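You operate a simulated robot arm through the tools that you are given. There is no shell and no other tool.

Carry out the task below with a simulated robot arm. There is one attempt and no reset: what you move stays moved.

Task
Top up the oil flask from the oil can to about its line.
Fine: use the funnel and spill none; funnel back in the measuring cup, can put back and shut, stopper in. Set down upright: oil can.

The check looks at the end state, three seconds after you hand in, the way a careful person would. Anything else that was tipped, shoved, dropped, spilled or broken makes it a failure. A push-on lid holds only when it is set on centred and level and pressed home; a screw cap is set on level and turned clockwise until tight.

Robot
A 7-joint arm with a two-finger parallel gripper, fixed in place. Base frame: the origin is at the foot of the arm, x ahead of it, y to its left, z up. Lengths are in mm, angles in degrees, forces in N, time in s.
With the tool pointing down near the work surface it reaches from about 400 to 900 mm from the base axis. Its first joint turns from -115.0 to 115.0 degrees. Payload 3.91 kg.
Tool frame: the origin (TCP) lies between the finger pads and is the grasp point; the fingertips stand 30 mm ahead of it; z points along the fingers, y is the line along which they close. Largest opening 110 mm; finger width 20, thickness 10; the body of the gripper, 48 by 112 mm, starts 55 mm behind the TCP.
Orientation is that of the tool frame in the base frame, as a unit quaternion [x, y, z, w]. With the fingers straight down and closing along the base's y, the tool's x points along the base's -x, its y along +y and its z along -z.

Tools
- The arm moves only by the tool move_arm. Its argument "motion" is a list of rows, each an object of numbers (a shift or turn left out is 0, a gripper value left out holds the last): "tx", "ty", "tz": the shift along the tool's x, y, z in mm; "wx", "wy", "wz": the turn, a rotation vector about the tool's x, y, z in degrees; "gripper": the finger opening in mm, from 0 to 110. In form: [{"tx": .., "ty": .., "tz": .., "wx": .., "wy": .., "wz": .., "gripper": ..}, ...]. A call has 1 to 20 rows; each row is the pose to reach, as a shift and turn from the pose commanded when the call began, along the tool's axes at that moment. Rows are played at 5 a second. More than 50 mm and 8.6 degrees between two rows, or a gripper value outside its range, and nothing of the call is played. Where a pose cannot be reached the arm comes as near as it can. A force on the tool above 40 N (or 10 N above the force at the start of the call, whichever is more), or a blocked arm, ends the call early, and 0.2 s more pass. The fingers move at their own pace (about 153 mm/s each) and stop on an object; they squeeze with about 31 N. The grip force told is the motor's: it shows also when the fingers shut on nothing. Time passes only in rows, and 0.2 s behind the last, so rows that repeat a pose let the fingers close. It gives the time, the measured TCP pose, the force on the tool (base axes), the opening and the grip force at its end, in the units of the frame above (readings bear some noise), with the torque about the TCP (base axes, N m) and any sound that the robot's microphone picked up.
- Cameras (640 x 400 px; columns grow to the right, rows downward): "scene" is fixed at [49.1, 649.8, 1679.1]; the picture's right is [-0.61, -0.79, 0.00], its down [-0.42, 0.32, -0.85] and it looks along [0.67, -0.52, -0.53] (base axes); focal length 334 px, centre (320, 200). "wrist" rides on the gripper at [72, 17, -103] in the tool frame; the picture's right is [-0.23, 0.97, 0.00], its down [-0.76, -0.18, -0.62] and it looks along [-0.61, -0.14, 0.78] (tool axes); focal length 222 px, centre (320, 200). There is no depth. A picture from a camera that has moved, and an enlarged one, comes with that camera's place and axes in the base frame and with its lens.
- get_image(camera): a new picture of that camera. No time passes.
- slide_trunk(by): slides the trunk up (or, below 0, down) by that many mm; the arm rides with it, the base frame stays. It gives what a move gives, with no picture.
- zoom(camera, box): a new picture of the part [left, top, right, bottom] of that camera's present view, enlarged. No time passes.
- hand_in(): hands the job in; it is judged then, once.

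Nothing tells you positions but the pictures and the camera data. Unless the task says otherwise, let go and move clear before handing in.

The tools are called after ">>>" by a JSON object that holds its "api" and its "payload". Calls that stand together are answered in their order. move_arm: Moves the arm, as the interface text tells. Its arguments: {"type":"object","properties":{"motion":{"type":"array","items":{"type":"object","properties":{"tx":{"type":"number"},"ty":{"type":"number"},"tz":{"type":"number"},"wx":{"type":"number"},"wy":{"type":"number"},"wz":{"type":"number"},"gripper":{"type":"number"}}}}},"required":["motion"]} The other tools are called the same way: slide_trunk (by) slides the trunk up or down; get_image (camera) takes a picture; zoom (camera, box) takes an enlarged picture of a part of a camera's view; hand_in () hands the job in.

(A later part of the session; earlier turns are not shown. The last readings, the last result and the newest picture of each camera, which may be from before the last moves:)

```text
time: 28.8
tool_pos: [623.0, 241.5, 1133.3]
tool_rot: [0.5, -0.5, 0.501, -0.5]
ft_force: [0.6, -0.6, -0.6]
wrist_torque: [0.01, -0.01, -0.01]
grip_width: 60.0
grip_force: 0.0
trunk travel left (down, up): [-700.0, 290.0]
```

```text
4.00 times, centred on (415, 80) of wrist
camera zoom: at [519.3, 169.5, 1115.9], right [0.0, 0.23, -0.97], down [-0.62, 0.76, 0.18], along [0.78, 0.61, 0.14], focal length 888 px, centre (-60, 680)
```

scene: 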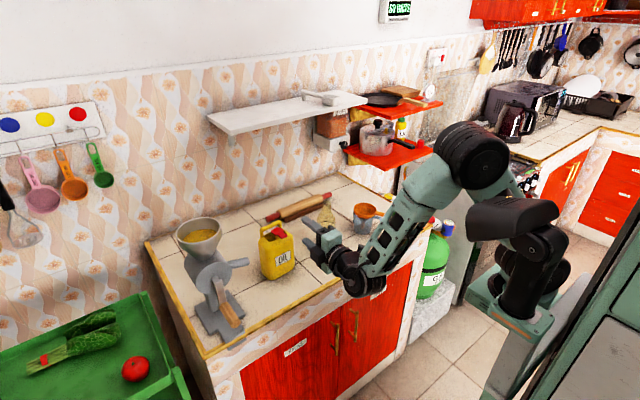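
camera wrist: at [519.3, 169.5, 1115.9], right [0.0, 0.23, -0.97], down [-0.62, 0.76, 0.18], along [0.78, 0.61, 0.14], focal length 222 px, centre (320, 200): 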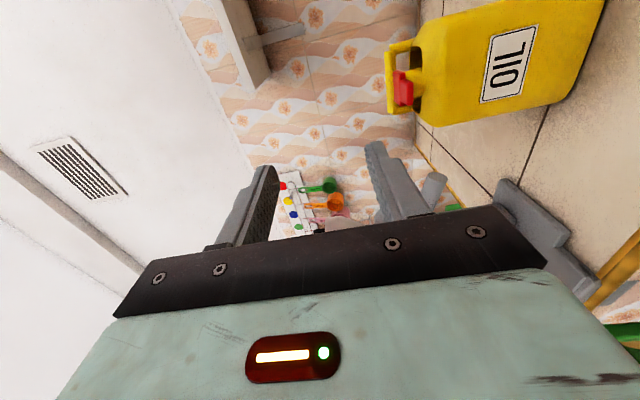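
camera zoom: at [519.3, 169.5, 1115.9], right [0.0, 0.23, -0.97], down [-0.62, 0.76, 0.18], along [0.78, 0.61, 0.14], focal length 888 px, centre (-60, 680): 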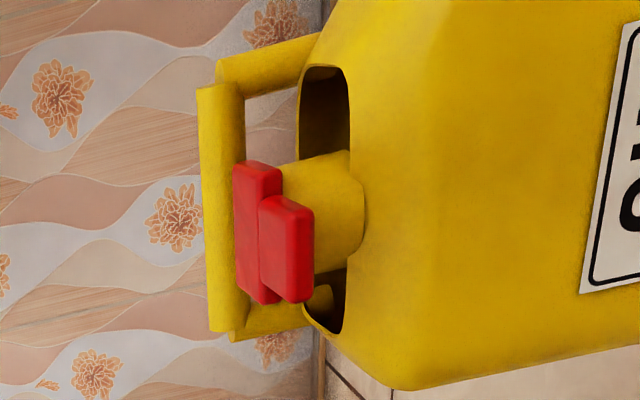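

The tab's underside is at z≈1038 and top at ≈1046. I'll move in front of it with the fingers level above and below, and check alignment before pinching.

>>> {"api": "move_arm", "payload": {"motion": [{"tz": 10, "tx": -1, "ty": 30, "gripper": 38}, {"tz": 25, "tx": -2, "ty": 60}, {"tz": 45, "tx": -2.5, "ty": 91}, {"tz": 70, "tx": -2.5, "ty": 91}, {"tz": 70, "tx": -2.5, "ty": 91}]}}

>>> {"api": "get_image", "payload": {"camera": "wrist"}}

>>> {"api": "zoom", "payload": {"camera": "scene", "box": [250, 205, 330, 255]}}

```text
time: 30.0
tool_pos: [690.9, 246.2, 1044.0]
tool_rot: [-0.5, 0.5, -0.5, 0.5]
ft_force: [-0.2, -0.4, -0.3]
wrist_torque: [0.02, -0.04, -0.02]
grip_width: 38.1
grip_force: 0.0
trunk travel left (down, up): [-700.0, 290.0]
```

```text
taken
camera wrist: at [588.0, 173.4, 1026.9], right [0.0, 0.23, -0.97], down [-0.62, 0.76, 0.18], along [0.78, 0.61, 0.14], focal length 222 px, centre (320, 200)
```

wrist: 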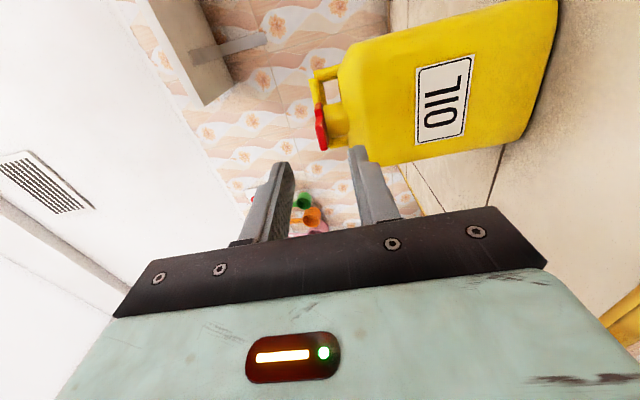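

```text
8.00 times, centred on (290, 230) of scene
camera zoom: at [49.1, 649.8, 1679.1], right [-0.61, -0.79, 0.0], down [-0.42, 0.32, -0.85], along [0.67, -0.52, -0.53], focal length 2673 px, centre (560, -40)
```

zoom: 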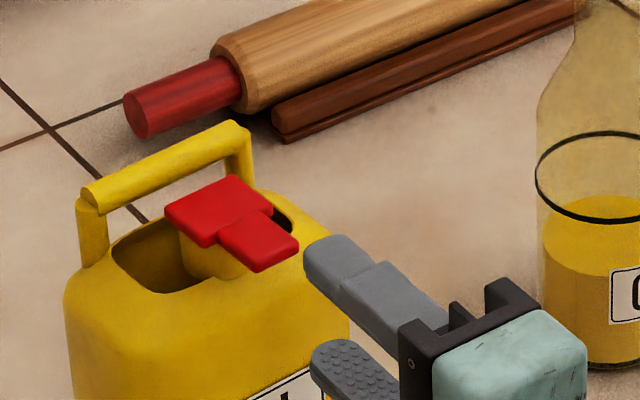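

>>> {"api": "zoom", "payload": {"camera": "wrist", "box": [260, 60, 420, 180]}}

```text
3.33 times, centred on (340, 120) of wrist
camera zoom: at [588.0, 173.4, 1026.9], right [0.0, 0.23, -0.97], down [-0.62, 0.76, 0.18], along [0.78, 0.61, 0.14], focal length 740 px, centre (253, 467)
```

zoom: 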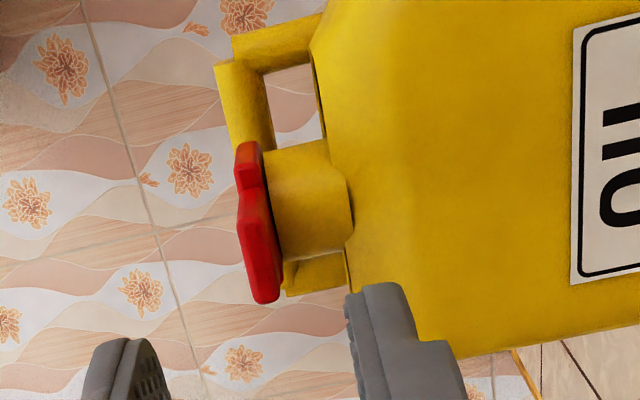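

Alignment looks right: the tab lies midway between the fingers. I'll advance 52 mm and pinch it.

>>> {"api": "move_arm", "payload": {"motion": [{"tz": 20}, {"tz": 38}, {"tz": 46}, {"tz": 52}, {"tz": 52, "gripper": 25}, {"tz": 52, "gripper": 15}, {"tz": 52, "gripper": 4}, {"tz": 52, "gripper": 4}]}}

>>> {"api": "zoom", "payload": {"camera": "wrist", "box": [220, 60, 420, 210]}}

>>> {"api": "zoom", "payload": {"camera": "scene", "box": [250, 205, 330, 255]}}

```text
time: 31.8
tool_pos: [743.9, 243.8, 1041.9]
tool_rot: [0.501, -0.5, 0.5, -0.5]
ft_force: [1.3, 0.3, -0.1]
wrist_torque: [0.0, 0.25, 0.01]
grip_width: 5.6
grip_force: 30.7
trunk travel left (down, up): [-700.0, 290.0]
```

```text
2.67 times, centred on (320, 135) of wrist
camera zoom: at [640.9, 171.5, 1025.6], right [0.0, 0.23, -0.97], down [-0.62, 0.76, 0.18], along [0.78, 0.61, 0.14], focal length 592 px, centre (320, 373)
```

zoom: 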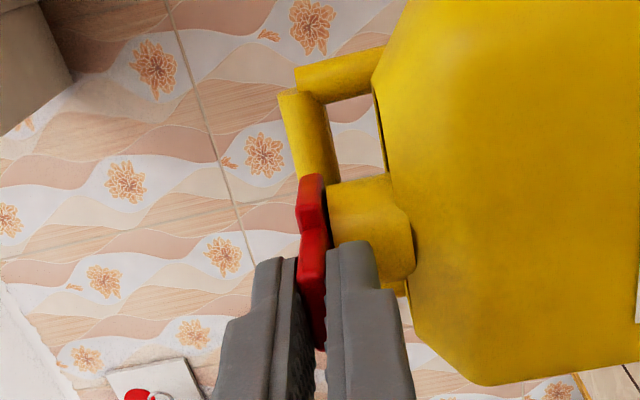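

```text
8.00 times, centred on (290, 230) of scene
camera zoom: at [49.1, 649.8, 1679.1], right [-0.61, -0.79, 0.0], down [-0.42, 0.32, -0.85], along [0.67, -0.52, -0.53], focal length 2673 px, centre (560, -40)
```

zoom: 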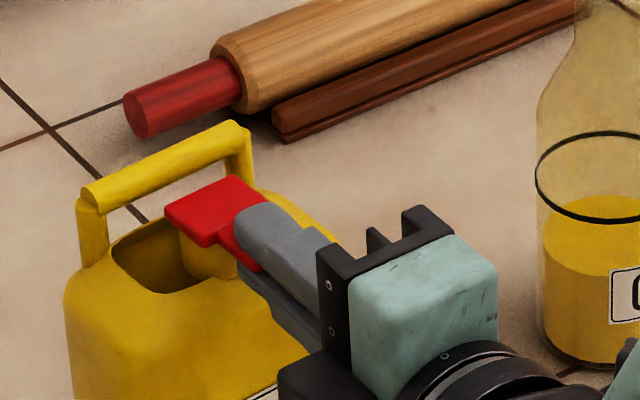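

Tab pinched (5.6 mm thick). Now I'll swing it open about the hinge, first to 40°, checking force.

>>> {"api": "move_arm", "payload": {"motion": [{"tz": 0.3, "ty": -4.3, "wx": -4}, {"tz": 0.9, "ty": -8.6, "wx": -8}, {"tz": 2.9, "ty": -17.0, "wx": -16}, {"tz": 6.2, "ty": -25.0, "wx": -24}, {"tz": 10.5, "ty": -32.6, "wx": -32}, {"tz": 15.8, "ty": -39.4, "wx": -40}, {"tz": 15.8, "ty": -39.4, "wx": -40}]}}

>>> {"api": "zoom", "payload": {"camera": "wrist", "box": [220, 60, 420, 210]}}

>>> {"api": "zoom", "payload": {"camera": "scene", "box": [250, 195, 330, 245]}}

```text
time: 33.4
tool_pos: [761.4, 244.8, 1081.6]
tool_rot: [0.641, -0.64, 0.299, -0.3]
ft_force: [-1.6, -0.8, 9.4]
wrist_torque: [-0.95, -0.43, -0.14]
grip_width: 6.4
grip_force: 30.9
trunk travel left (down, up): [-700.0, 290.0]
```

```text
2.67 times, centred on (320, 135) of wrist
camera zoom: at [671.3, 172.0, 1135.6], right [-0.63, 0.23, -0.75], down [-0.36, 0.76, 0.54], along [0.69, 0.61, -0.39], focal length 592 px, centre (320, 373)
```

zoom: 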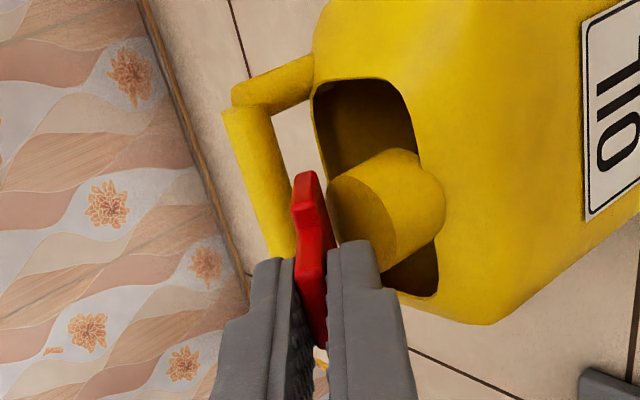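

```text
8.00 times, centred on (290, 220) of scene
camera zoom: at [49.1, 649.8, 1679.1], right [-0.61, -0.79, 0.0], down [-0.42, 0.32, -0.85], along [0.67, -0.52, -0.53], focal length 2673 px, centre (560, 40)
```

zoom: 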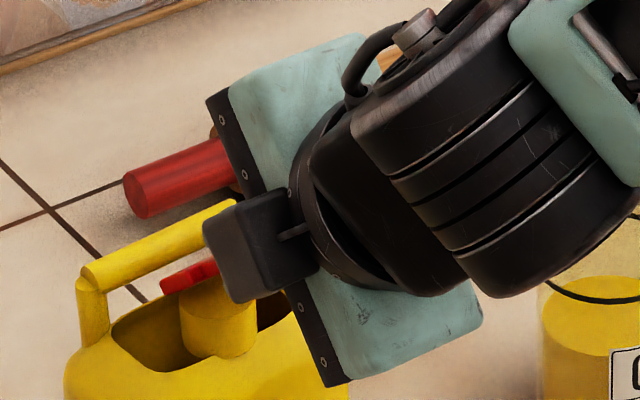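

The lid has opened 40° and I can see the open neck. There is some twist torque, so I'll loosen the fingers slightly so the tab is captured rather than clamped, and carry on.

>>> {"api": "move_arm", "payload": {"motion": [{"gripper": 8}, {"gripper": 11}, {"gripper": 11}]}}

>>> {"api": "zoom", "payload": {"camera": "wrist", "box": [220, 60, 420, 210]}}

```text
time: 34.2
tool_pos: [762.3, 243.8, 1081.4]
tool_rot: [0.641, -0.641, 0.299, -0.299]
ft_force: [0.3, 0.3, 0.9]
wrist_torque: [-0.02, 0.03, -0.02]
grip_width: 10.9
grip_force: 0.0
trunk travel left (down, up): [-700.0, 290.0]
```

```text
2.67 times, centred on (320, 135) of wrist
camera zoom: at [671.4, 171.9, 1134.2], right [-0.63, 0.23, -0.75], down [-0.36, 0.76, 0.54], along [0.69, 0.61, -0.39], focal length 592 px, centre (320, 373)
```

zoom: 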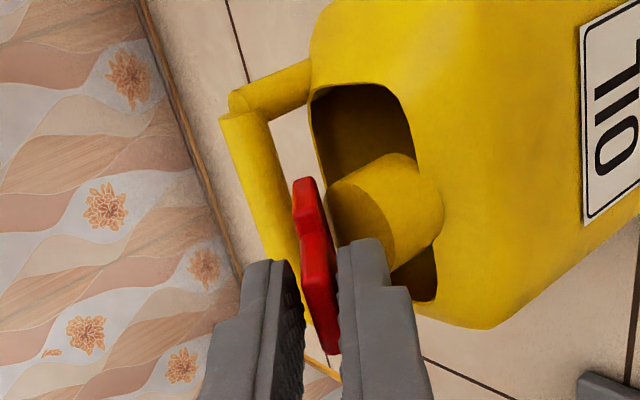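

>>> {"api": "move_arm", "payload": {"motion": [{"tz": 0.9, "ty": -8.6, "wx": -8}, {"tz": 3.0, "ty": -17.0, "wx": -16}, {"tz": 6.2, "ty": -25.0, "wx": -24}, {"tz": 10.4, "ty": -32.5, "wx": -32}, {"tz": 15.8, "ty": -39.4, "wx": -40}, {"tz": 22.0, "ty": -45.4, "wx": -48}, {"tz": 22.0, "ty": -45.4, "wx": -48}]}}

>>> {"api": "zoom", "payload": {"camera": "wrist", "box": [220, 60, 420, 210]}}

>>> {"api": "zoom", "payload": {"camera": "scene", "box": [240, 185, 340, 265]}}

```text
time: 35.8
tool_pos: [806.0, 243.4, 1103.4]
tool_rot: [-0.707, 0.707, -0.012, 0.012]
ft_force: [0.0, -0.4, -0.7]
wrist_torque: [0.01, -0.01, 0.04]
grip_width: 11.4
grip_force: 0.1
trunk travel left (down, up): [-700.0, 290.0]
```

```text
2.67 times, centred on (320, 135) of wrist
camera zoom: at [785.9, 171.4, 1205.2], right [-0.97, 0.23, -0.03], down [0.16, 0.76, 0.63], along [0.17, 0.61, -0.78], focal length 592 px, centre (320, 373)
```

zoom: 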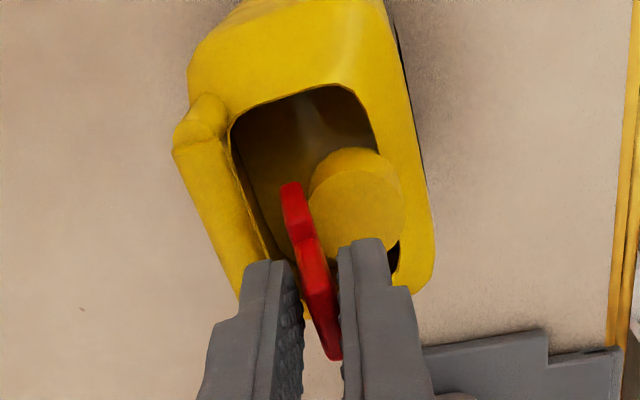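

```text
5.00 times, centred on (290, 225) of scene
camera zoom: at [49.1, 649.8, 1679.1], right [-0.61, -0.79, 0.0], down [-0.42, 0.32, -0.85], along [0.67, -0.52, -0.53], focal length 1670 px, centre (470, 75)
```

zoom: 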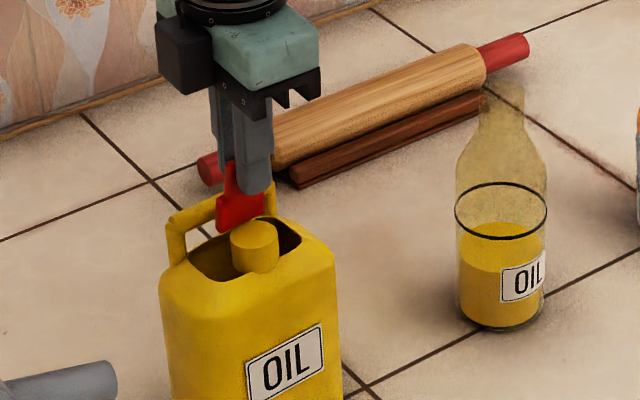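

The lid is vertical now. I'll push it past upright by translating toward +x, then lift clear so it rests open against the handle.

>>> {"api": "move_arm", "payload": {"motion": [{"ty": -6}, {"ty": -12}, {"ty": -18}, {"ty": -22}, {"ty": -22}]}}

>>> {"api": "zoom", "payload": {"camera": "wrist", "box": [220, 60, 420, 210]}}

>>> {"api": "zoom", "payload": {"camera": "scene", "box": [240, 185, 340, 265]}}

```text
time: 37.0
tool_pos: [824.5, 241.4, 1101.1]
tool_rot: [-0.707, 0.707, -0.013, 0.012]
ft_force: [-1.2, 0.1, -0.6]
wrist_torque: [-0.01, -0.01, -0.01]
grip_width: 11.3
grip_force: 0.1
out of reach, approached as far as the arm can: row 4, 5
trunk travel left (down, up): [-700.0, 290.0]
```

```text
2.67 times, centred on (320, 135) of wrist
camera zoom: at [803.9, 169.6, 1203.3], right [-0.97, 0.23, -0.03], down [0.16, 0.76, 0.63], along [0.17, 0.61, -0.78], focal length 592 px, centre (320, 373)
```

zoom: 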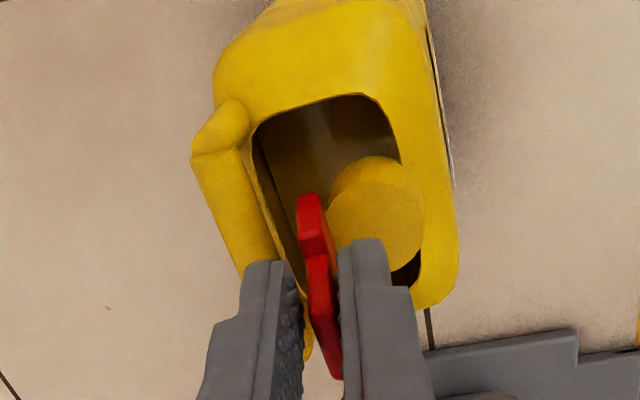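

```text
5.00 times, centred on (290, 225) of scene
camera zoom: at [49.1, 649.8, 1679.1], right [-0.61, -0.79, 0.0], down [-0.42, 0.32, -0.85], along [0.67, -0.52, -0.53], focal length 1670 px, centre (470, 75)
```

zoom: 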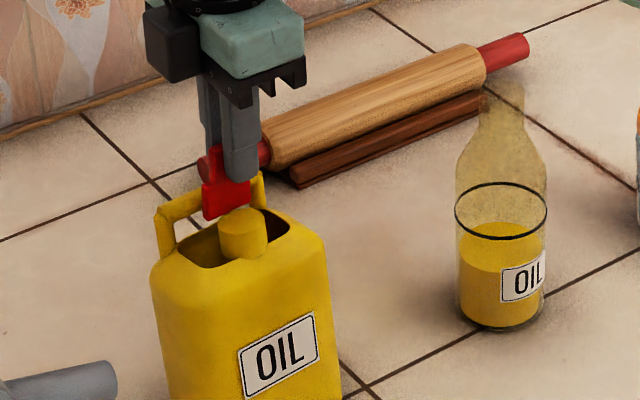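

>>> {"api": "zoom", "payload": {"camera": "scene", "box": [240, 205, 340, 285]}}

```text
5.00 times, centred on (290, 245) of scene
camera zoom: at [49.1, 649.8, 1679.1], right [-0.61, -0.79, 0.0], down [-0.42, 0.32, -0.85], along [0.67, -0.52, -0.53], focal length 1670 px, centre (470, -25)
```

zoom: 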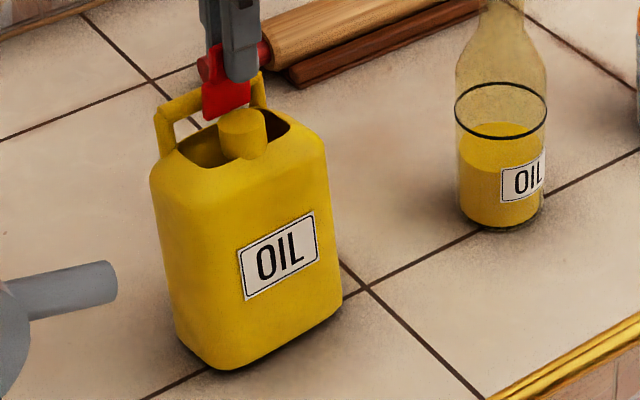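

The can is tipping back, so the hinge stop is near 90–95°. I'll back off right away to let it settle upright.

>>> {"api": "move_arm", "payload": {"motion": [{"ty": 4}, {"ty": 8}, {"ty": 12}, {"ty": 14}, {"ty": 14}]}}

>>> {"api": "zoom", "payload": {"camera": "scene", "box": [240, 205, 340, 285]}}

>>> {"api": "zoom", "payload": {"camera": "wrist", "box": [220, 60, 420, 210]}}

```text
time: 38.2
tool_pos: [811.0, 243.8, 1102.2]
tool_rot: [0.707, -0.707, 0.014, -0.012]
ft_force: [-0.5, 0.5, -0.2]
wrist_torque: [0.04, 0.02, 0.06]
grip_width: 11.4
grip_force: 0.3
trunk travel left (down, up): [-700.0, 290.0]
```

```text
5.00 times, centred on (290, 245) of scene
camera zoom: at [49.1, 649.8, 1679.1], right [-0.61, -0.79, 0.0], down [-0.42, 0.32, -0.85], along [0.67, -0.52, -0.53], focal length 1670 px, centre (470, -25)
```

zoom: 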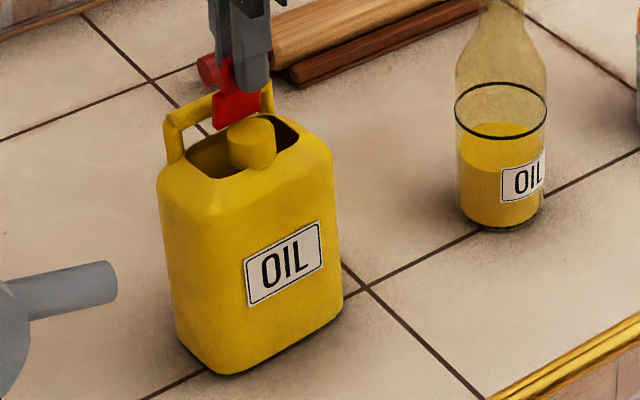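

```text
2.67 times, centred on (320, 135) of wrist
camera zoom: at [790.0, 170.5, 1204.2], right [-0.97, 0.23, -0.03], down [0.16, 0.76, 0.63], along [0.17, 0.61, -0.78], focal length 592 px, centre (320, 373)
```

zoom: 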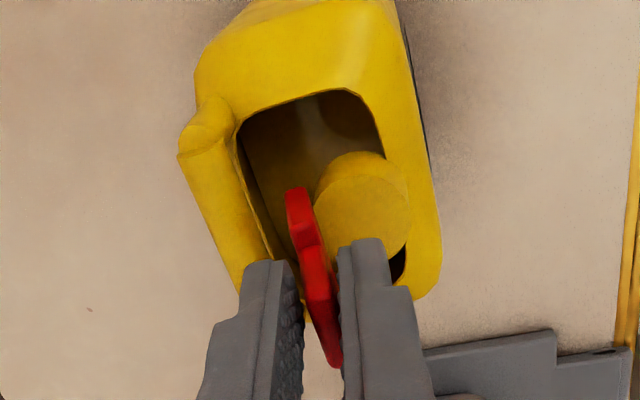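

Can is upright again. I'll raise the hand straight up and see whether the lid stays open.

>>> {"api": "move_arm", "payload": {"motion": [{"tz": -12}, {"tz": -24}, {"tz": -36}, {"tz": -48}, {"tz": -60}, {"tz": -60}]}}

>>> {"api": "zoom", "payload": {"camera": "scene", "box": [240, 205, 340, 285]}}

>>> {"api": "zoom", "payload": {"camera": "wrist", "box": [220, 60, 420, 210]}}

```text
time: 39.6
tool_pos: [807.5, 239.3, 1160.1]
tool_rot: [-0.707, 0.707, -0.012, 0.013]
ft_force: [-1.2, 0.7, 0.4]
wrist_torque: [0.0, 0.0, 0.0]
grip_width: 10.9
grip_force: 0.1
trunk travel left (down, up): [-700.0, 290.0]
```

```text
5.00 times, centred on (290, 245) of scene
camera zoom: at [49.1, 649.8, 1679.1], right [-0.61, -0.79, 0.0], down [-0.42, 0.32, -0.85], along [0.67, -0.52, -0.53], focal length 1670 px, centre (470, -25)
```

zoom: 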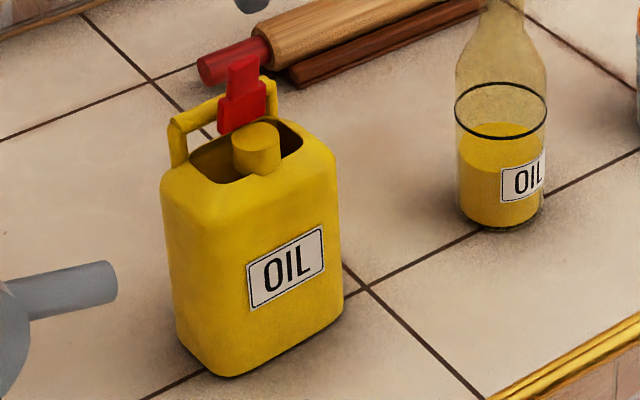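

```text
2.67 times, centred on (320, 135) of wrist
camera zoom: at [786.4, 167.9, 1262.8], right [-0.97, 0.23, -0.03], down [0.16, 0.76, 0.63], along [0.17, 0.61, -0.78], focal length 592 px, centre (320, 373)
```

zoom: 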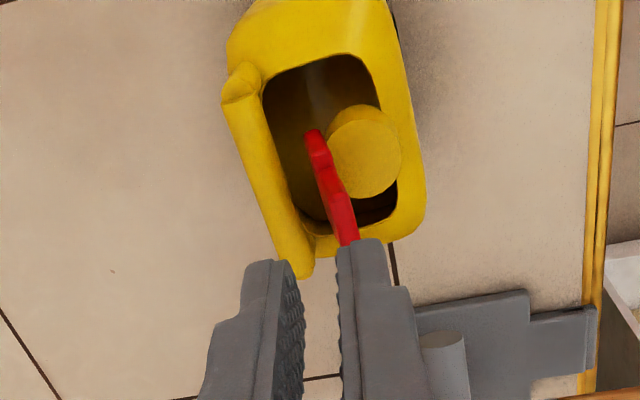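

The lid stays open by itself. Next the funnel: I'll carry the hand over to the measuring cup at safe height, straighten it and open the fingers.

>>> {"api": "move_arm", "payload": {"motion": [{"tx": 40, "ty": 2, "wx": -1.4}, {"tx": 80, "ty": 4, "wx": -1.4}, {"tx": 120, "ty": 6, "wx": -1.4}, {"tx": 160, "ty": 8, "wx": -1.4}, {"tx": 200, "ty": 10, "wx": -1.4}, {"tx": 240, "ty": 12, "wx": -1.4}, {"tx": 280, "ty": 14, "wx": -1.4, "gripper": 109}, {"tx": 320, "ty": 16, "wx": -1.4}, {"tx": 360, "ty": 16, "wx": -1.4}, {"tx": 382, "ty": 16, "wx": -1.4}, {"tx": 382, "ty": 16, "wx": -1.4}]}}

>>> {"api": "move_arm", "payload": {"motion": [{"wz": 8}, {"wz": 16}, {"wz": 24}, {"wz": 32}, {"wz": 40}, {"wz": 48}, {"wz": 56}, {"wz": 60}, {"wz": 60}]}}

>>> {"api": "get_image", "payload": {"camera": "wrist"}}

>>> {"api": "get_image", "payload": {"camera": "scene"}}

```text
time: 42.0
tool_pos: [789.5, -138.3, 1160.4]
tool_rot: [0.707, -0.707, 0.003, -0.003]
ft_force: [0.4, 0.2, 0.4]
wrist_torque: [-0.03, -0.03, 0.02]
grip_width: 109.0
grip_force: 0.0
trunk travel left (down, up): [-700.0, 290.0]
```

```text
time: 44.0
tool_pos: [791.2, -139.0, 1160.2]
tool_rot: [-0.258, 0.966, -0.002, 0.005]
ft_force: [0.0, 0.1, 0.5]
wrist_torque: [0.0, -0.01, -0.02]
grip_width: 109.3
grip_force: 0.1
trunk travel left (down, up): [-700.0, 290.0]
```

```text
taken
camera wrist: at [719.1, -161.1, 1262.2], right [-0.29, 0.96, 0.0], down [0.74, 0.23, 0.63], along [0.6, 0.18, -0.78], focal length 222 px, centre (320, 200)
```

wrist: 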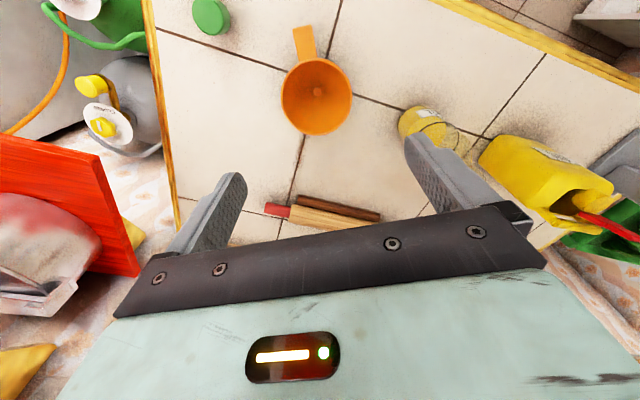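

```text
taken
```

scene: 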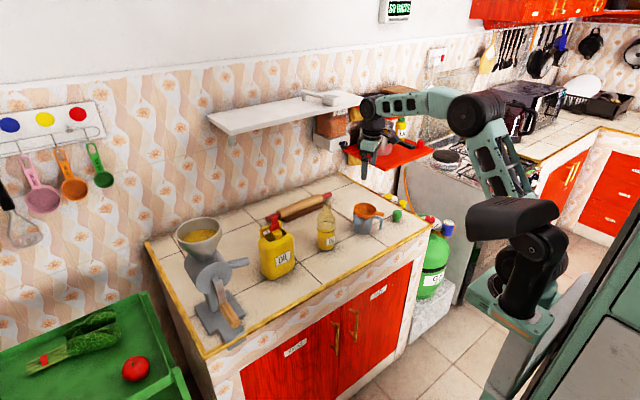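

>>> {"api": "zoom", "payload": {"camera": "wrist", "box": [240, 20, 400, 140]}}

```text
3.33 times, centred on (320, 80) of wrist
camera zoom: at [719.1, -161.1, 1262.2], right [-0.29, 0.96, 0.0], down [0.74, 0.23, 0.63], along [0.6, 0.18, -0.78], focal length 740 px, centre (320, 600)
```

zoom: 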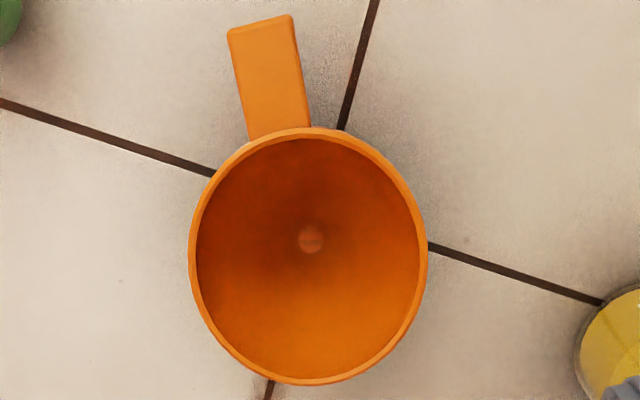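

Funnel axis measured at about (793.5, -144.5), tab pointing along the tool's x. I'll centre over it and descend in part, then check clearance.

>>> {"api": "move_arm", "payload": {"motion": [{"tx": 0.7, "ty": -5.9, "tz": 20, "wx": -0.3, "wy": 0.5}, {"tx": 0.7, "ty": -5.9, "tz": 60, "wx": -0.3, "wy": 0.5}, {"tx": 0.7, "ty": -5.9, "tz": 100, "wx": -0.3, "wy": 0.5}, {"tx": 0.7, "ty": -5.9, "tz": 130, "wx": -0.3, "wy": 0.5}, {"tx": 0.7, "ty": -5.9, "tz": 145, "wx": -0.3, "wy": 0.5}, {"tx": 0.7, "ty": -5.9, "tz": 145, "wx": -0.3, "wy": 0.5}]}}

>>> {"api": "get_image", "payload": {"camera": "wrist"}}

>>> {"api": "zoom", "payload": {"camera": "scene", "box": [330, 170, 420, 240]}}

```text
time: 45.4
tool_pos: [795.1, -144.1, 1013.2]
tool_rot: [-0.258, 0.966, 0.0, 0.0]
ft_force: [-0.8, -0.1, 0.0]
wrist_torque: [-0.03, 0.0, -0.02]
grip_width: 109.1
grip_force: 0.0
trunk travel left (down, up): [-700.0, 290.0]
```

```text
taken
camera wrist: at [724.2, -166.8, 1117.1], right [-0.29, 0.96, 0.0], down [0.75, 0.23, 0.62], along [0.6, 0.18, -0.78], focal length 222 px, centre (320, 200)
```

wrist: 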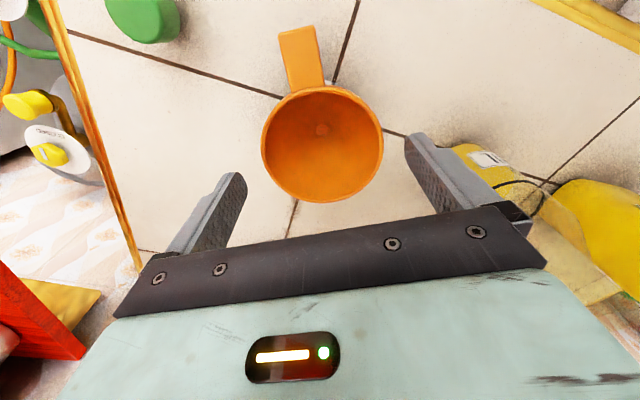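

```text
5.71 times, centred on (375, 205) of scene
camera zoom: at [49.1, 649.8, 1679.1], right [-0.61, -0.79, 0.0], down [-0.42, 0.32, -0.85], along [0.67, -0.52, -0.53], focal length 1909 px, centre (6, 171)
```

zoom: 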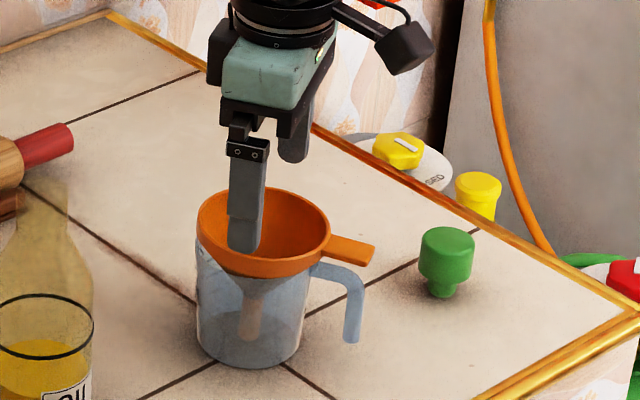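

Centring is within about 2 mm. I'll descend to the rim height and close gently on it.

>>> {"api": "move_arm", "payload": {"motion": [{"ty": 1, "tz": 15}, {"ty": 1, "tz": 30}, {"ty": 1, "tz": 42}, {"ty": 1, "tz": 47}, {"ty": 1, "tz": 47, "gripper": 100}, {"ty": 1, "tz": 47, "gripper": 92}, {"ty": 1, "tz": 47, "gripper": 86}, {"ty": 1, "tz": 47, "gripper": 84}, {"ty": 1, "tz": 47, "gripper": 84}]}}

>>> {"api": "zoom", "payload": {"camera": "wrist", "box": [200, 40, 440, 215]}}

>>> {"api": "zoom", "payload": {"camera": "scene", "box": [330, 170, 420, 240]}}

```text
time: 47.4
tool_pos: [796.8, -142.6, 969.2]
tool_rot: [-0.259, 0.966, 0.001, 0.0]
ft_force: [-0.2, 0.2, 0.0]
wrist_torque: [0.02, 0.02, -0.03]
grip_width: 84.0
grip_force: 0.0
trunk travel left (down, up): [-700.0, 290.0]
```

```text
2.29 times, centred on (320, 128) of wrist
camera zoom: at [725.7, -165.1, 1072.0], right [-0.29, 0.96, 0.0], down [0.75, 0.23, 0.62], along [0.6, 0.18, -0.78], focal length 508 px, centre (320, 366)
```

zoom: 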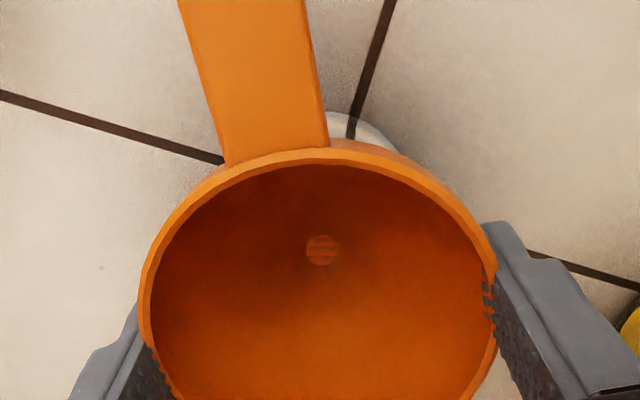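

```text
5.71 times, centred on (375, 205) of scene
camera zoom: at [49.1, 649.8, 1679.1], right [-0.61, -0.79, 0.0], down [-0.42, 0.32, -0.85], along [0.67, -0.52, -0.53], focal length 1909 px, centre (6, 171)
```

zoom: 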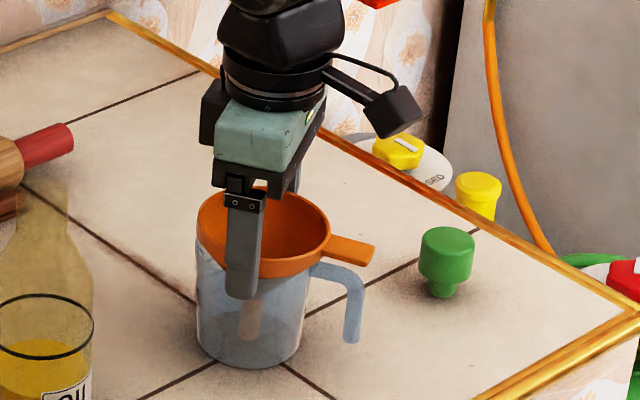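

>>> {"api": "move_arm", "payload": {"motion": [{"gripper": 80}, {"gripper": 76}, {"gripper": 76}]}}

>>> {"api": "zoom", "payload": {"camera": "wrist", "box": [200, 40, 440, 215]}}

```text
time: 48.2
tool_pos: [796.9, -144.5, 968.0]
tool_rot: [-0.259, 0.966, 0.0, 0.0]
ft_force: [0.7, 1.3, 0.3]
wrist_torque: [-0.04, 0.01, 0.0]
grip_width: 80.8
grip_force: 31.1
trunk travel left (down, up): [-700.0, 290.0]
```

```text
2.29 times, centred on (320, 128) of wrist
camera zoom: at [725.7, -165.1, 1072.1], right [-0.29, 0.96, 0.0], down [0.75, 0.23, 0.62], along [0.6, 0.18, -0.78], focal length 508 px, centre (320, 366)
```

zoom: 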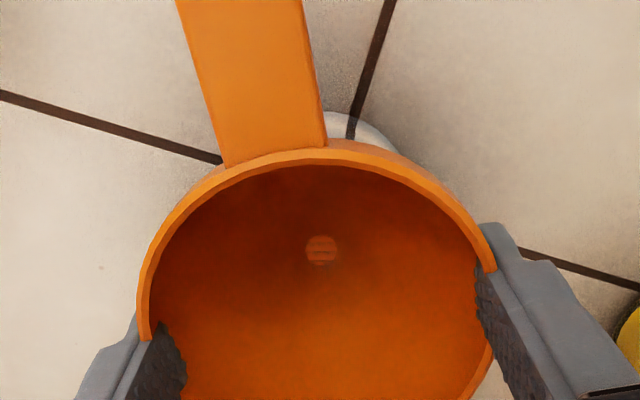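

Firmly gripped. I'll lift slowly and check that only the funnel comes up.

>>> {"api": "move_arm", "payload": {"motion": [{"tz": -5}, {"tz": -12}, {"tz": -20}, {"tz": -30}, {"tz": -30}]}}

>>> {"api": "zoom", "payload": {"camera": "scene", "box": [330, 160, 420, 240]}}

```text
time: 49.4
tool_pos: [795.3, -143.7, 999.5]
tool_rot: [-0.258, 0.966, -0.001, 0.0]
ft_force: [0.2, -0.3, -1.5]
wrist_torque: [0.03, 0.01, -0.01]
grip_width: 80.5
grip_force: 30.7
trunk travel left (down, up): [-700.0, 290.0]
```

```text
5.00 times, centred on (375, 200) of scene
camera zoom: at [49.1, 649.8, 1679.1], right [-0.61, -0.79, 0.0], down [-0.42, 0.32, -0.85], along [0.67, -0.52, -0.53], focal length 1670 px, centre (45, 200)
```

zoom: 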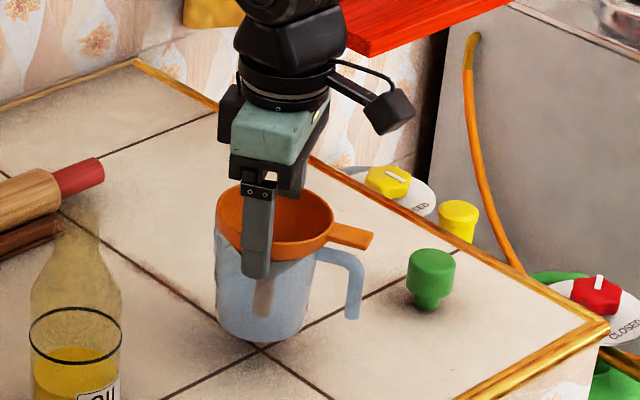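

The cup came up together with the funnel, so the fingertips are gripping the cup too. I'll set it straight back down, release, and regrip higher on just the funnel rim.

>>> {"api": "move_arm", "payload": {"motion": [{"tz": 10}, {"tz": 20}, {"tz": 26}, {"tz": 29}, {"tz": 30}, {"tz": 30}]}}

>>> {"api": "zoom", "payload": {"camera": "scene", "box": [330, 170, 420, 240]}}

```text
time: 50.8
tool_pos: [796.0, -144.4, 970.3]
tool_rot: [-0.259, 0.966, 0.001, 0.001]
ft_force: [0.8, -1.5, 2.6]
wrist_torque: [-0.08, -0.02, 0.02]
grip_width: 80.5
grip_force: 30.8
trunk travel left (down, up): [-700.0, 290.0]
```

```text
5.71 times, centred on (375, 205) of scene
camera zoom: at [49.1, 649.8, 1679.1], right [-0.61, -0.79, 0.0], down [-0.42, 0.32, -0.85], along [0.67, -0.52, -0.53], focal length 1909 px, centre (6, 171)
```

zoom: 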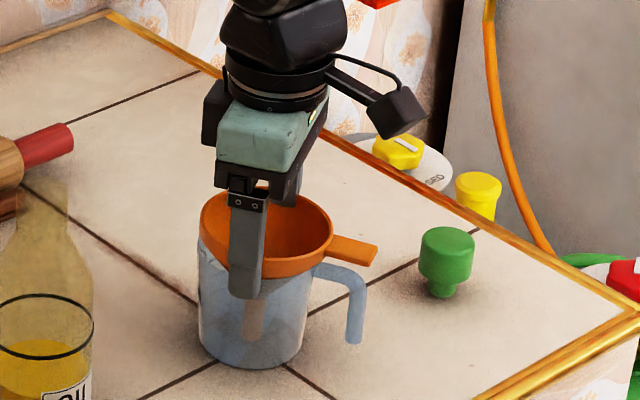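

>>> {"api": "move_arm", "payload": {"motion": [{"gripper": 84}, {"gripper": 92}, {"gripper": 104}, {"gripper": 104, "tz": -10}, {"gripper": 104, "tz": -20}, {"gripper": 104, "tz": -20}]}}

>>> {"api": "zoom", "payload": {"camera": "wrist", "box": [200, 40, 440, 215]}}

>>> {"api": "zoom", "payload": {"camera": "scene", "box": [345, 180, 405, 240]}}

```text
time: 52.2
tool_pos: [796.0, -142.8, 988.9]
tool_rot: [-0.259, 0.966, 0.0, 0.0]
ft_force: [0.6, 1.0, -0.3]
wrist_torque: [0.02, -0.02, -0.02]
grip_width: 104.1
grip_force: 0.1
trunk travel left (down, up): [-700.0, 290.0]
```

```text
2.29 times, centred on (320, 128) of wrist
camera zoom: at [724.6, -165.2, 1091.1], right [-0.29, 0.96, 0.0], down [0.75, 0.23, 0.62], along [0.6, 0.18, -0.78], focal length 508 px, centre (320, 366)
```

zoom: 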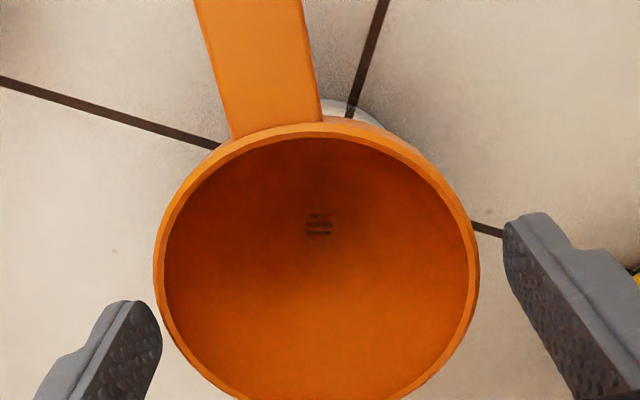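

```text
6.67 times, centred on (375, 210) of scene
camera zoom: at [49.1, 649.8, 1679.1], right [-0.61, -0.79, 0.0], down [-0.42, 0.32, -0.85], along [0.67, -0.52, -0.53], focal length 2227 px, centre (-47, 133)
```

zoom: 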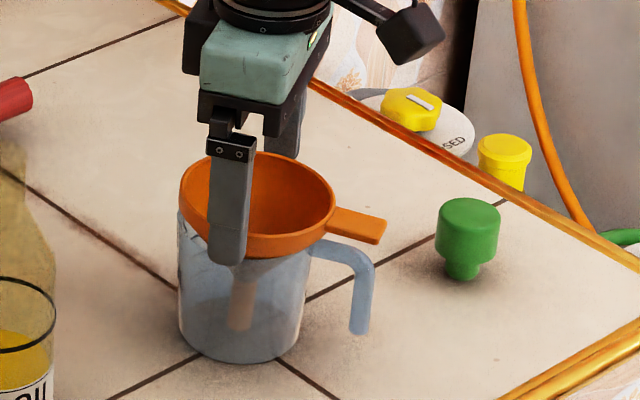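

The funnel sits about 4 mm to one side of the fingers' centre; I'll shift for that and close on the rim band only.

>>> {"api": "move_arm", "payload": {"motion": [{"ty": -3.5}, {"ty": -3.5, "gripper": 98}, {"ty": -3.5, "gripper": 92}, {"ty": -3.5, "gripper": 86}, {"ty": -3.5, "gripper": 82}, {"ty": -3.5, "gripper": 82}]}}

>>> {"api": "zoom", "payload": {"camera": "wrist", "box": [200, 40, 440, 215]}}

```text
time: 53.6
tool_pos: [798.4, -147.3, 987.2]
tool_rot: [-0.259, 0.966, 0.0, 0.0]
ft_force: [0.0, -0.3, 0.7]
wrist_torque: [-0.02, -0.01, 0.02]
grip_width: 81.9
grip_force: 0.0
trunk travel left (down, up): [-700.0, 290.0]
```

```text
2.29 times, centred on (320, 128) of wrist
camera zoom: at [726.2, -168.6, 1090.6], right [-0.29, 0.96, 0.0], down [0.75, 0.23, 0.62], along [0.6, 0.18, -0.78], focal length 508 px, centre (320, 366)
```

zoom: 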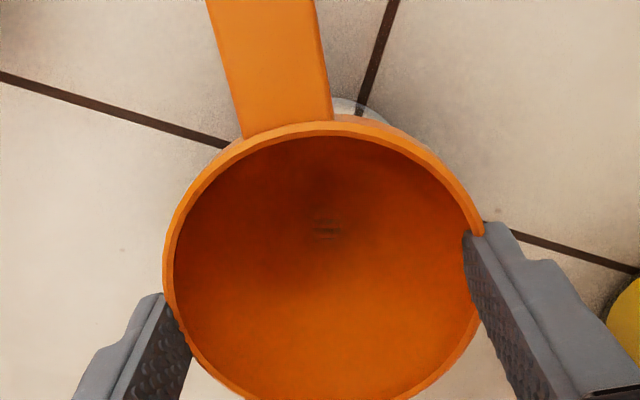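

>>> {"api": "move_arm", "payload": {"motion": [{"gripper": 78}, {"gripper": 74}, {"gripper": 70}, {"gripper": 70}]}}

>>> {"api": "zoom", "payload": {"camera": "wrist", "box": [200, 40, 440, 215]}}

>>> {"api": "zoom", "payload": {"camera": "scene", "box": [345, 180, 405, 240]}}

```text
time: 54.6
tool_pos: [798.1, -147.7, 988.0]
tool_rot: [-0.259, 0.966, 0.0, -0.001]
ft_force: [0.1, 0.1, 0.5]
wrist_torque: [0.04, -0.04, 0.01]
grip_width: 76.4
grip_force: 31.1
trunk travel left (down, up): [-700.0, 290.0]
```

```text
2.29 times, centred on (320, 128) of wrist
camera zoom: at [726.3, -168.6, 1090.7], right [-0.29, 0.96, 0.0], down [0.75, 0.23, 0.62], along [0.6, 0.18, -0.78], focal length 508 px, centre (320, 366)
```

zoom: 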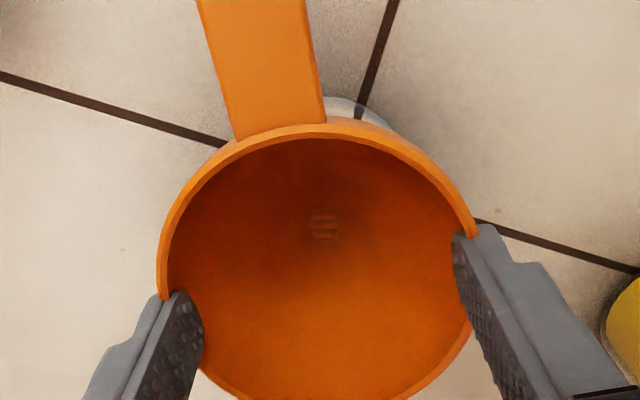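

```text
6.67 times, centred on (375, 210) of scene
camera zoom: at [49.1, 649.8, 1679.1], right [-0.61, -0.79, 0.0], down [-0.42, 0.32, -0.85], along [0.67, -0.52, -0.53], focal length 2227 px, centre (-47, 133)
```

zoom: 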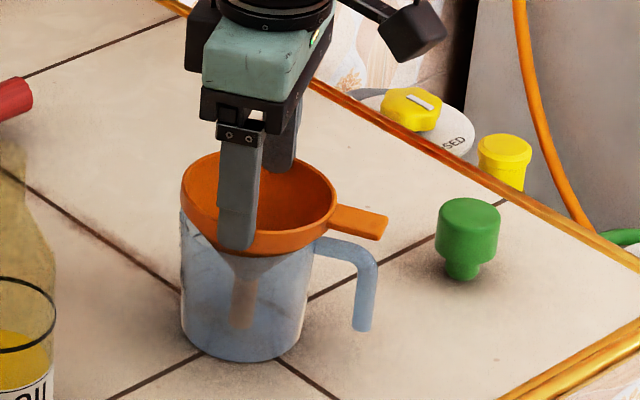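

>>> {"api": "move_arm", "payload": {"motion": [{"tz": -5}, {"tz": -12}, {"tz": -20}, {"tz": -20}]}}

>>> {"api": "zoom", "payload": {"camera": "scene", "box": [345, 180, 405, 240]}}

>>> {"api": "zoom", "payload": {"camera": "wrist", "box": [200, 40, 440, 215]}}

```text
time: 55.6
tool_pos: [797.5, -148.8, 1010.1]
tool_rot: [-0.259, 0.966, 0.0, 0.0]
ft_force: [0.5, 0.1, -1.2]
wrist_torque: [-0.01, 0.02, 0.03]
grip_width: 76.1
grip_force: 31.0
trunk travel left (down, up): [-700.0, 290.0]
```

```text
6.67 times, centred on (375, 210) of scene
camera zoom: at [49.1, 649.8, 1679.1], right [-0.61, -0.79, 0.0], down [-0.42, 0.32, -0.85], along [0.67, -0.52, -0.53], focal length 2227 px, centre (-47, 133)
```

zoom: 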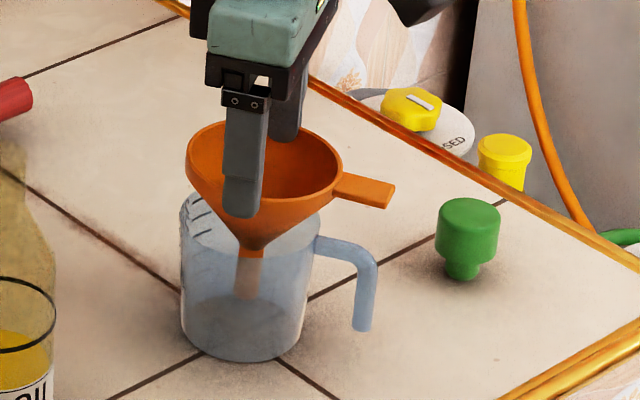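

```text
2.29 times, centred on (320, 128) of wrist
camera zoom: at [725.5, -170.1, 1111.9], right [-0.29, 0.96, 0.0], down [0.75, 0.23, 0.62], along [0.6, 0.18, -0.78], focal length 508 px, centre (320, 366)
```

zoom: 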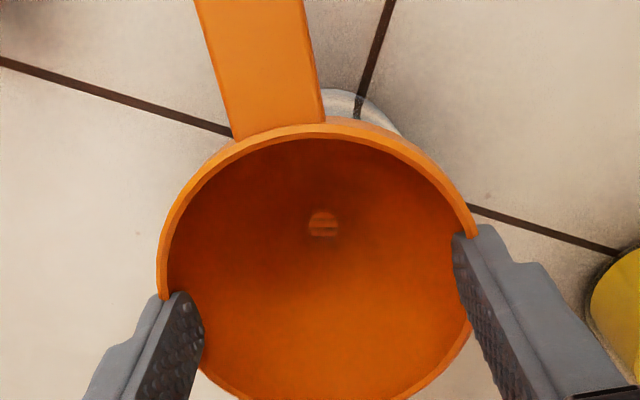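

Now only the funnel comes up, held level. I'll raise the trunk 100 mm, lifting the funnel straight out and gaining reach height.

>>> {"api": "slide_trunk", "payload": {"by": 100}}

>>> {"api": "zoom", "payload": {"camera": "scene", "box": [330, 150, 420, 240]}}

```text
time: 56.9
tool_pos: [796.4, -148.3, 1109.5]
tool_rot: [-0.259, 0.966, 0.0, 0.001]
ft_force: [-0.1, -0.8, -0.5]
wrist_torque: [0.03, -0.03, -0.01]
grip_width: 76.0
grip_force: 31.6
trunk travel left (down, up): [-800.0, 190.0]
```

```text
4.44 times, centred on (375, 195) of scene
camera zoom: at [49.1, 649.8, 1679.1], right [-0.61, -0.79, 0.0], down [-0.42, 0.32, -0.85], along [0.67, -0.52, -0.53], focal length 1485 px, centre (76, 222)
```

zoom: 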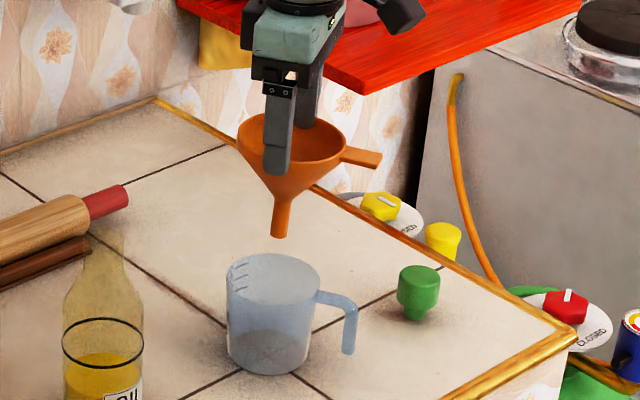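

>>> {"api": "zoom", "payload": {"camera": "scene", "box": [355, 165, 395, 205]}}

>>> {"api": "zoom", "payload": {"camera": "wrist", "box": [200, 0, 440, 215]}}

```text
10.00 times, centred on (375, 185) of scene
camera zoom: at [49.1, 649.8, 1679.1], right [-0.61, -0.79, 0.0], down [-0.42, 0.32, -0.85], along [0.67, -0.52, -0.53], focal length 3341 px, centre (-230, 350)
```

zoom: 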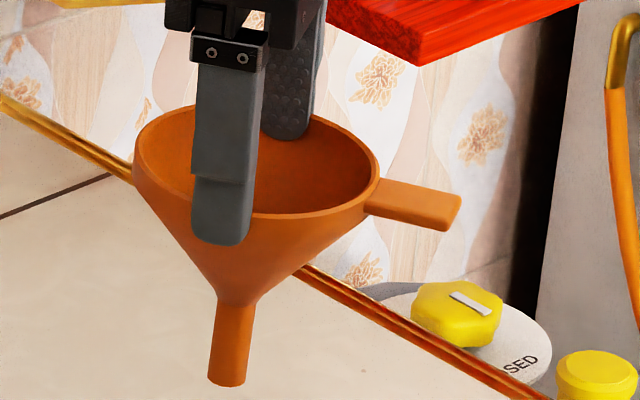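

```text
1.86 times, centred on (320, 108) of wrist
camera zoom: at [725.5, -170.1, 1211.8], right [-0.29, 0.96, 0.0], down [0.75, 0.23, 0.62], along [0.6, 0.18, -0.78], focal length 413 px, centre (320, 372)
```

zoom: 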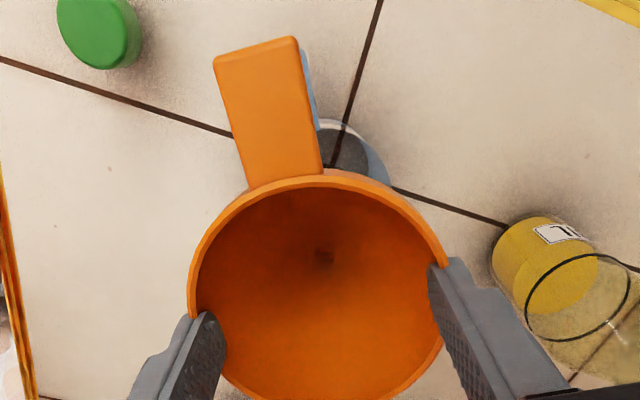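

The funnel is clear of the cup and level, with its tube tip ~103 mm below the TCP. Let me zoom on the flask's mouth to get its exact image position for the insertion.

>>> {"api": "zoom", "payload": {"camera": "scene", "box": [309, 185, 349, 225]}}

>>> {"api": "zoom", "payload": {"camera": "scene", "box": [319, 188, 339, 203]}}

```text
10.00 times, centred on (329, 205) of scene
camera zoom: at [49.1, 649.8, 1679.1], right [-0.61, -0.79, 0.0], down [-0.42, 0.32, -0.85], along [0.67, -0.52, -0.53], focal length 3341 px, centre (230, 150)
```

zoom: 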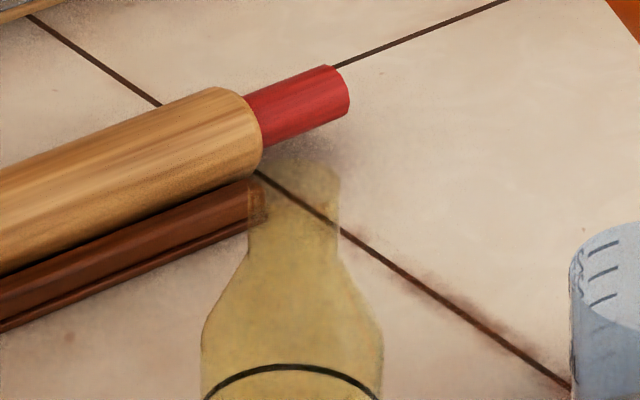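

```text
16.00 times, centred on (329, 196) of scene
camera zoom: at [49.1, 649.8, 1679.1], right [-0.61, -0.79, 0.0], down [-0.42, 0.32, -0.85], along [0.67, -0.52, -0.53], focal length 5346 px, centre (176, 272)
```

zoom: 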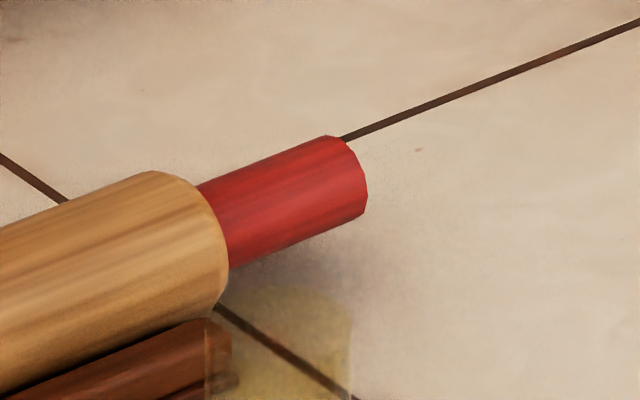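

The flask mouth centre comes out at about (806, 38.5, 1057). I'll raise the funnel and carry it above the flask, then compare in the scene view.

>>> {"api": "move_arm", "payload": {"motion": [{"tz": -40}, {"tz": -80}, {"tz": -85, "tx": -17, "ty": 26}, {"tz": -85, "tx": -34, "ty": 53}, {"tz": -85, "tx": -51, "ty": 79}, {"tz": -85, "tx": -68, "ty": 105}, {"tz": -85, "tx": -85, "ty": 132}, {"tz": -85, "tx": -102, "ty": 158}, {"tz": -85, "tx": -102, "ty": 158}, {"tz": -85, "tx": -102, "ty": 158}]}}

>>> {"api": "zoom", "payload": {"camera": "scene", "box": [301, 165, 351, 215]}}

>>> {"api": "get_image", "payload": {"camera": "wrist"}}

```text
time: 59.1
tool_pos: [808.1, 37.7, 1196.0]
tool_rot: [-0.259, 0.966, 0.0, -0.001]
ft_force: [0.2, 0.2, 0.0]
wrist_torque: [-0.03, 0.01, -0.02]
grip_width: 75.7
grip_force: 30.6
trunk travel left (down, up): [-800.0, 190.0]
```

```text
8.00 times, centred on (326, 190) of scene
camera zoom: at [49.1, 649.8, 1679.1], right [-0.61, -0.79, 0.0], down [-0.42, 0.32, -0.85], along [0.67, -0.52, -0.53], focal length 2673 px, centre (272, 280)
```

zoom: 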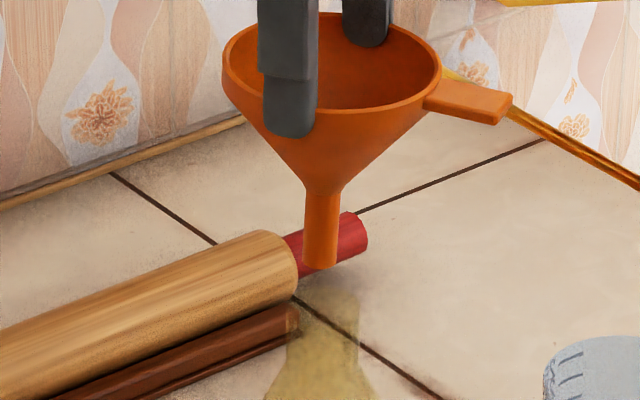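

```text
taken
camera wrist: at [735.9, 16.3, 1299.4], right [-0.29, 0.96, 0.0], down [0.75, 0.23, 0.62], along [0.6, 0.18, -0.78], focal length 222 px, centre (320, 200)
```

wrist: 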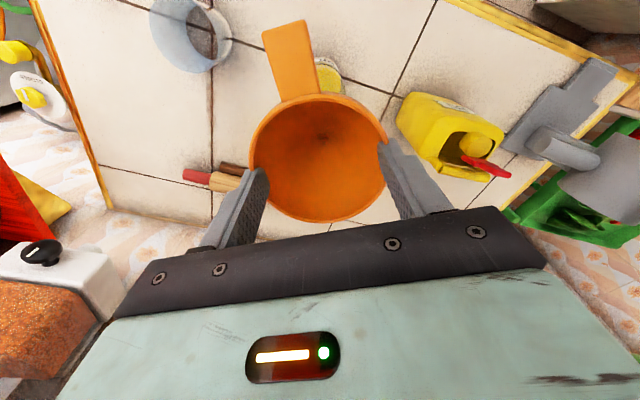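

The tube tip is at about (806, 39, 1080), directly above the mouth with ~1.5 mm lateral offset. I'll nudge and lower to just above the mouth, then check.

>>> {"api": "move_arm", "payload": {"motion": [{"tx": 1.3, "tz": 5}, {"tx": 1.3, "tz": 12}, {"tx": 1.3, "tz": 19}, {"tx": 1.3, "tz": 19}]}}

>>> {"api": "zoom", "payload": {"camera": "scene", "box": [309, 180, 344, 215]}}

```text
time: 60.1
tool_pos: [806.5, 38.9, 1175.3]
tool_rot: [-0.259, 0.966, 0.0, 0.0]
ft_force: [0.1, -0.6, -0.2]
wrist_torque: [0.02, 0.02, 0.02]
grip_width: 75.7
grip_force: 30.7
trunk travel left (down, up): [-800.0, 190.0]
```

```text
11.43 times, centred on (326, 198) of scene
camera zoom: at [49.1, 649.8, 1679.1], right [-0.61, -0.79, 0.0], down [-0.42, 0.32, -0.85], along [0.67, -0.52, -0.53], focal length 3818 px, centre (246, 229)
```

zoom: 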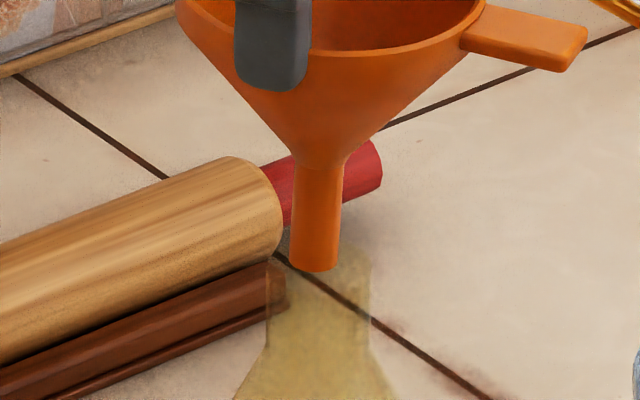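

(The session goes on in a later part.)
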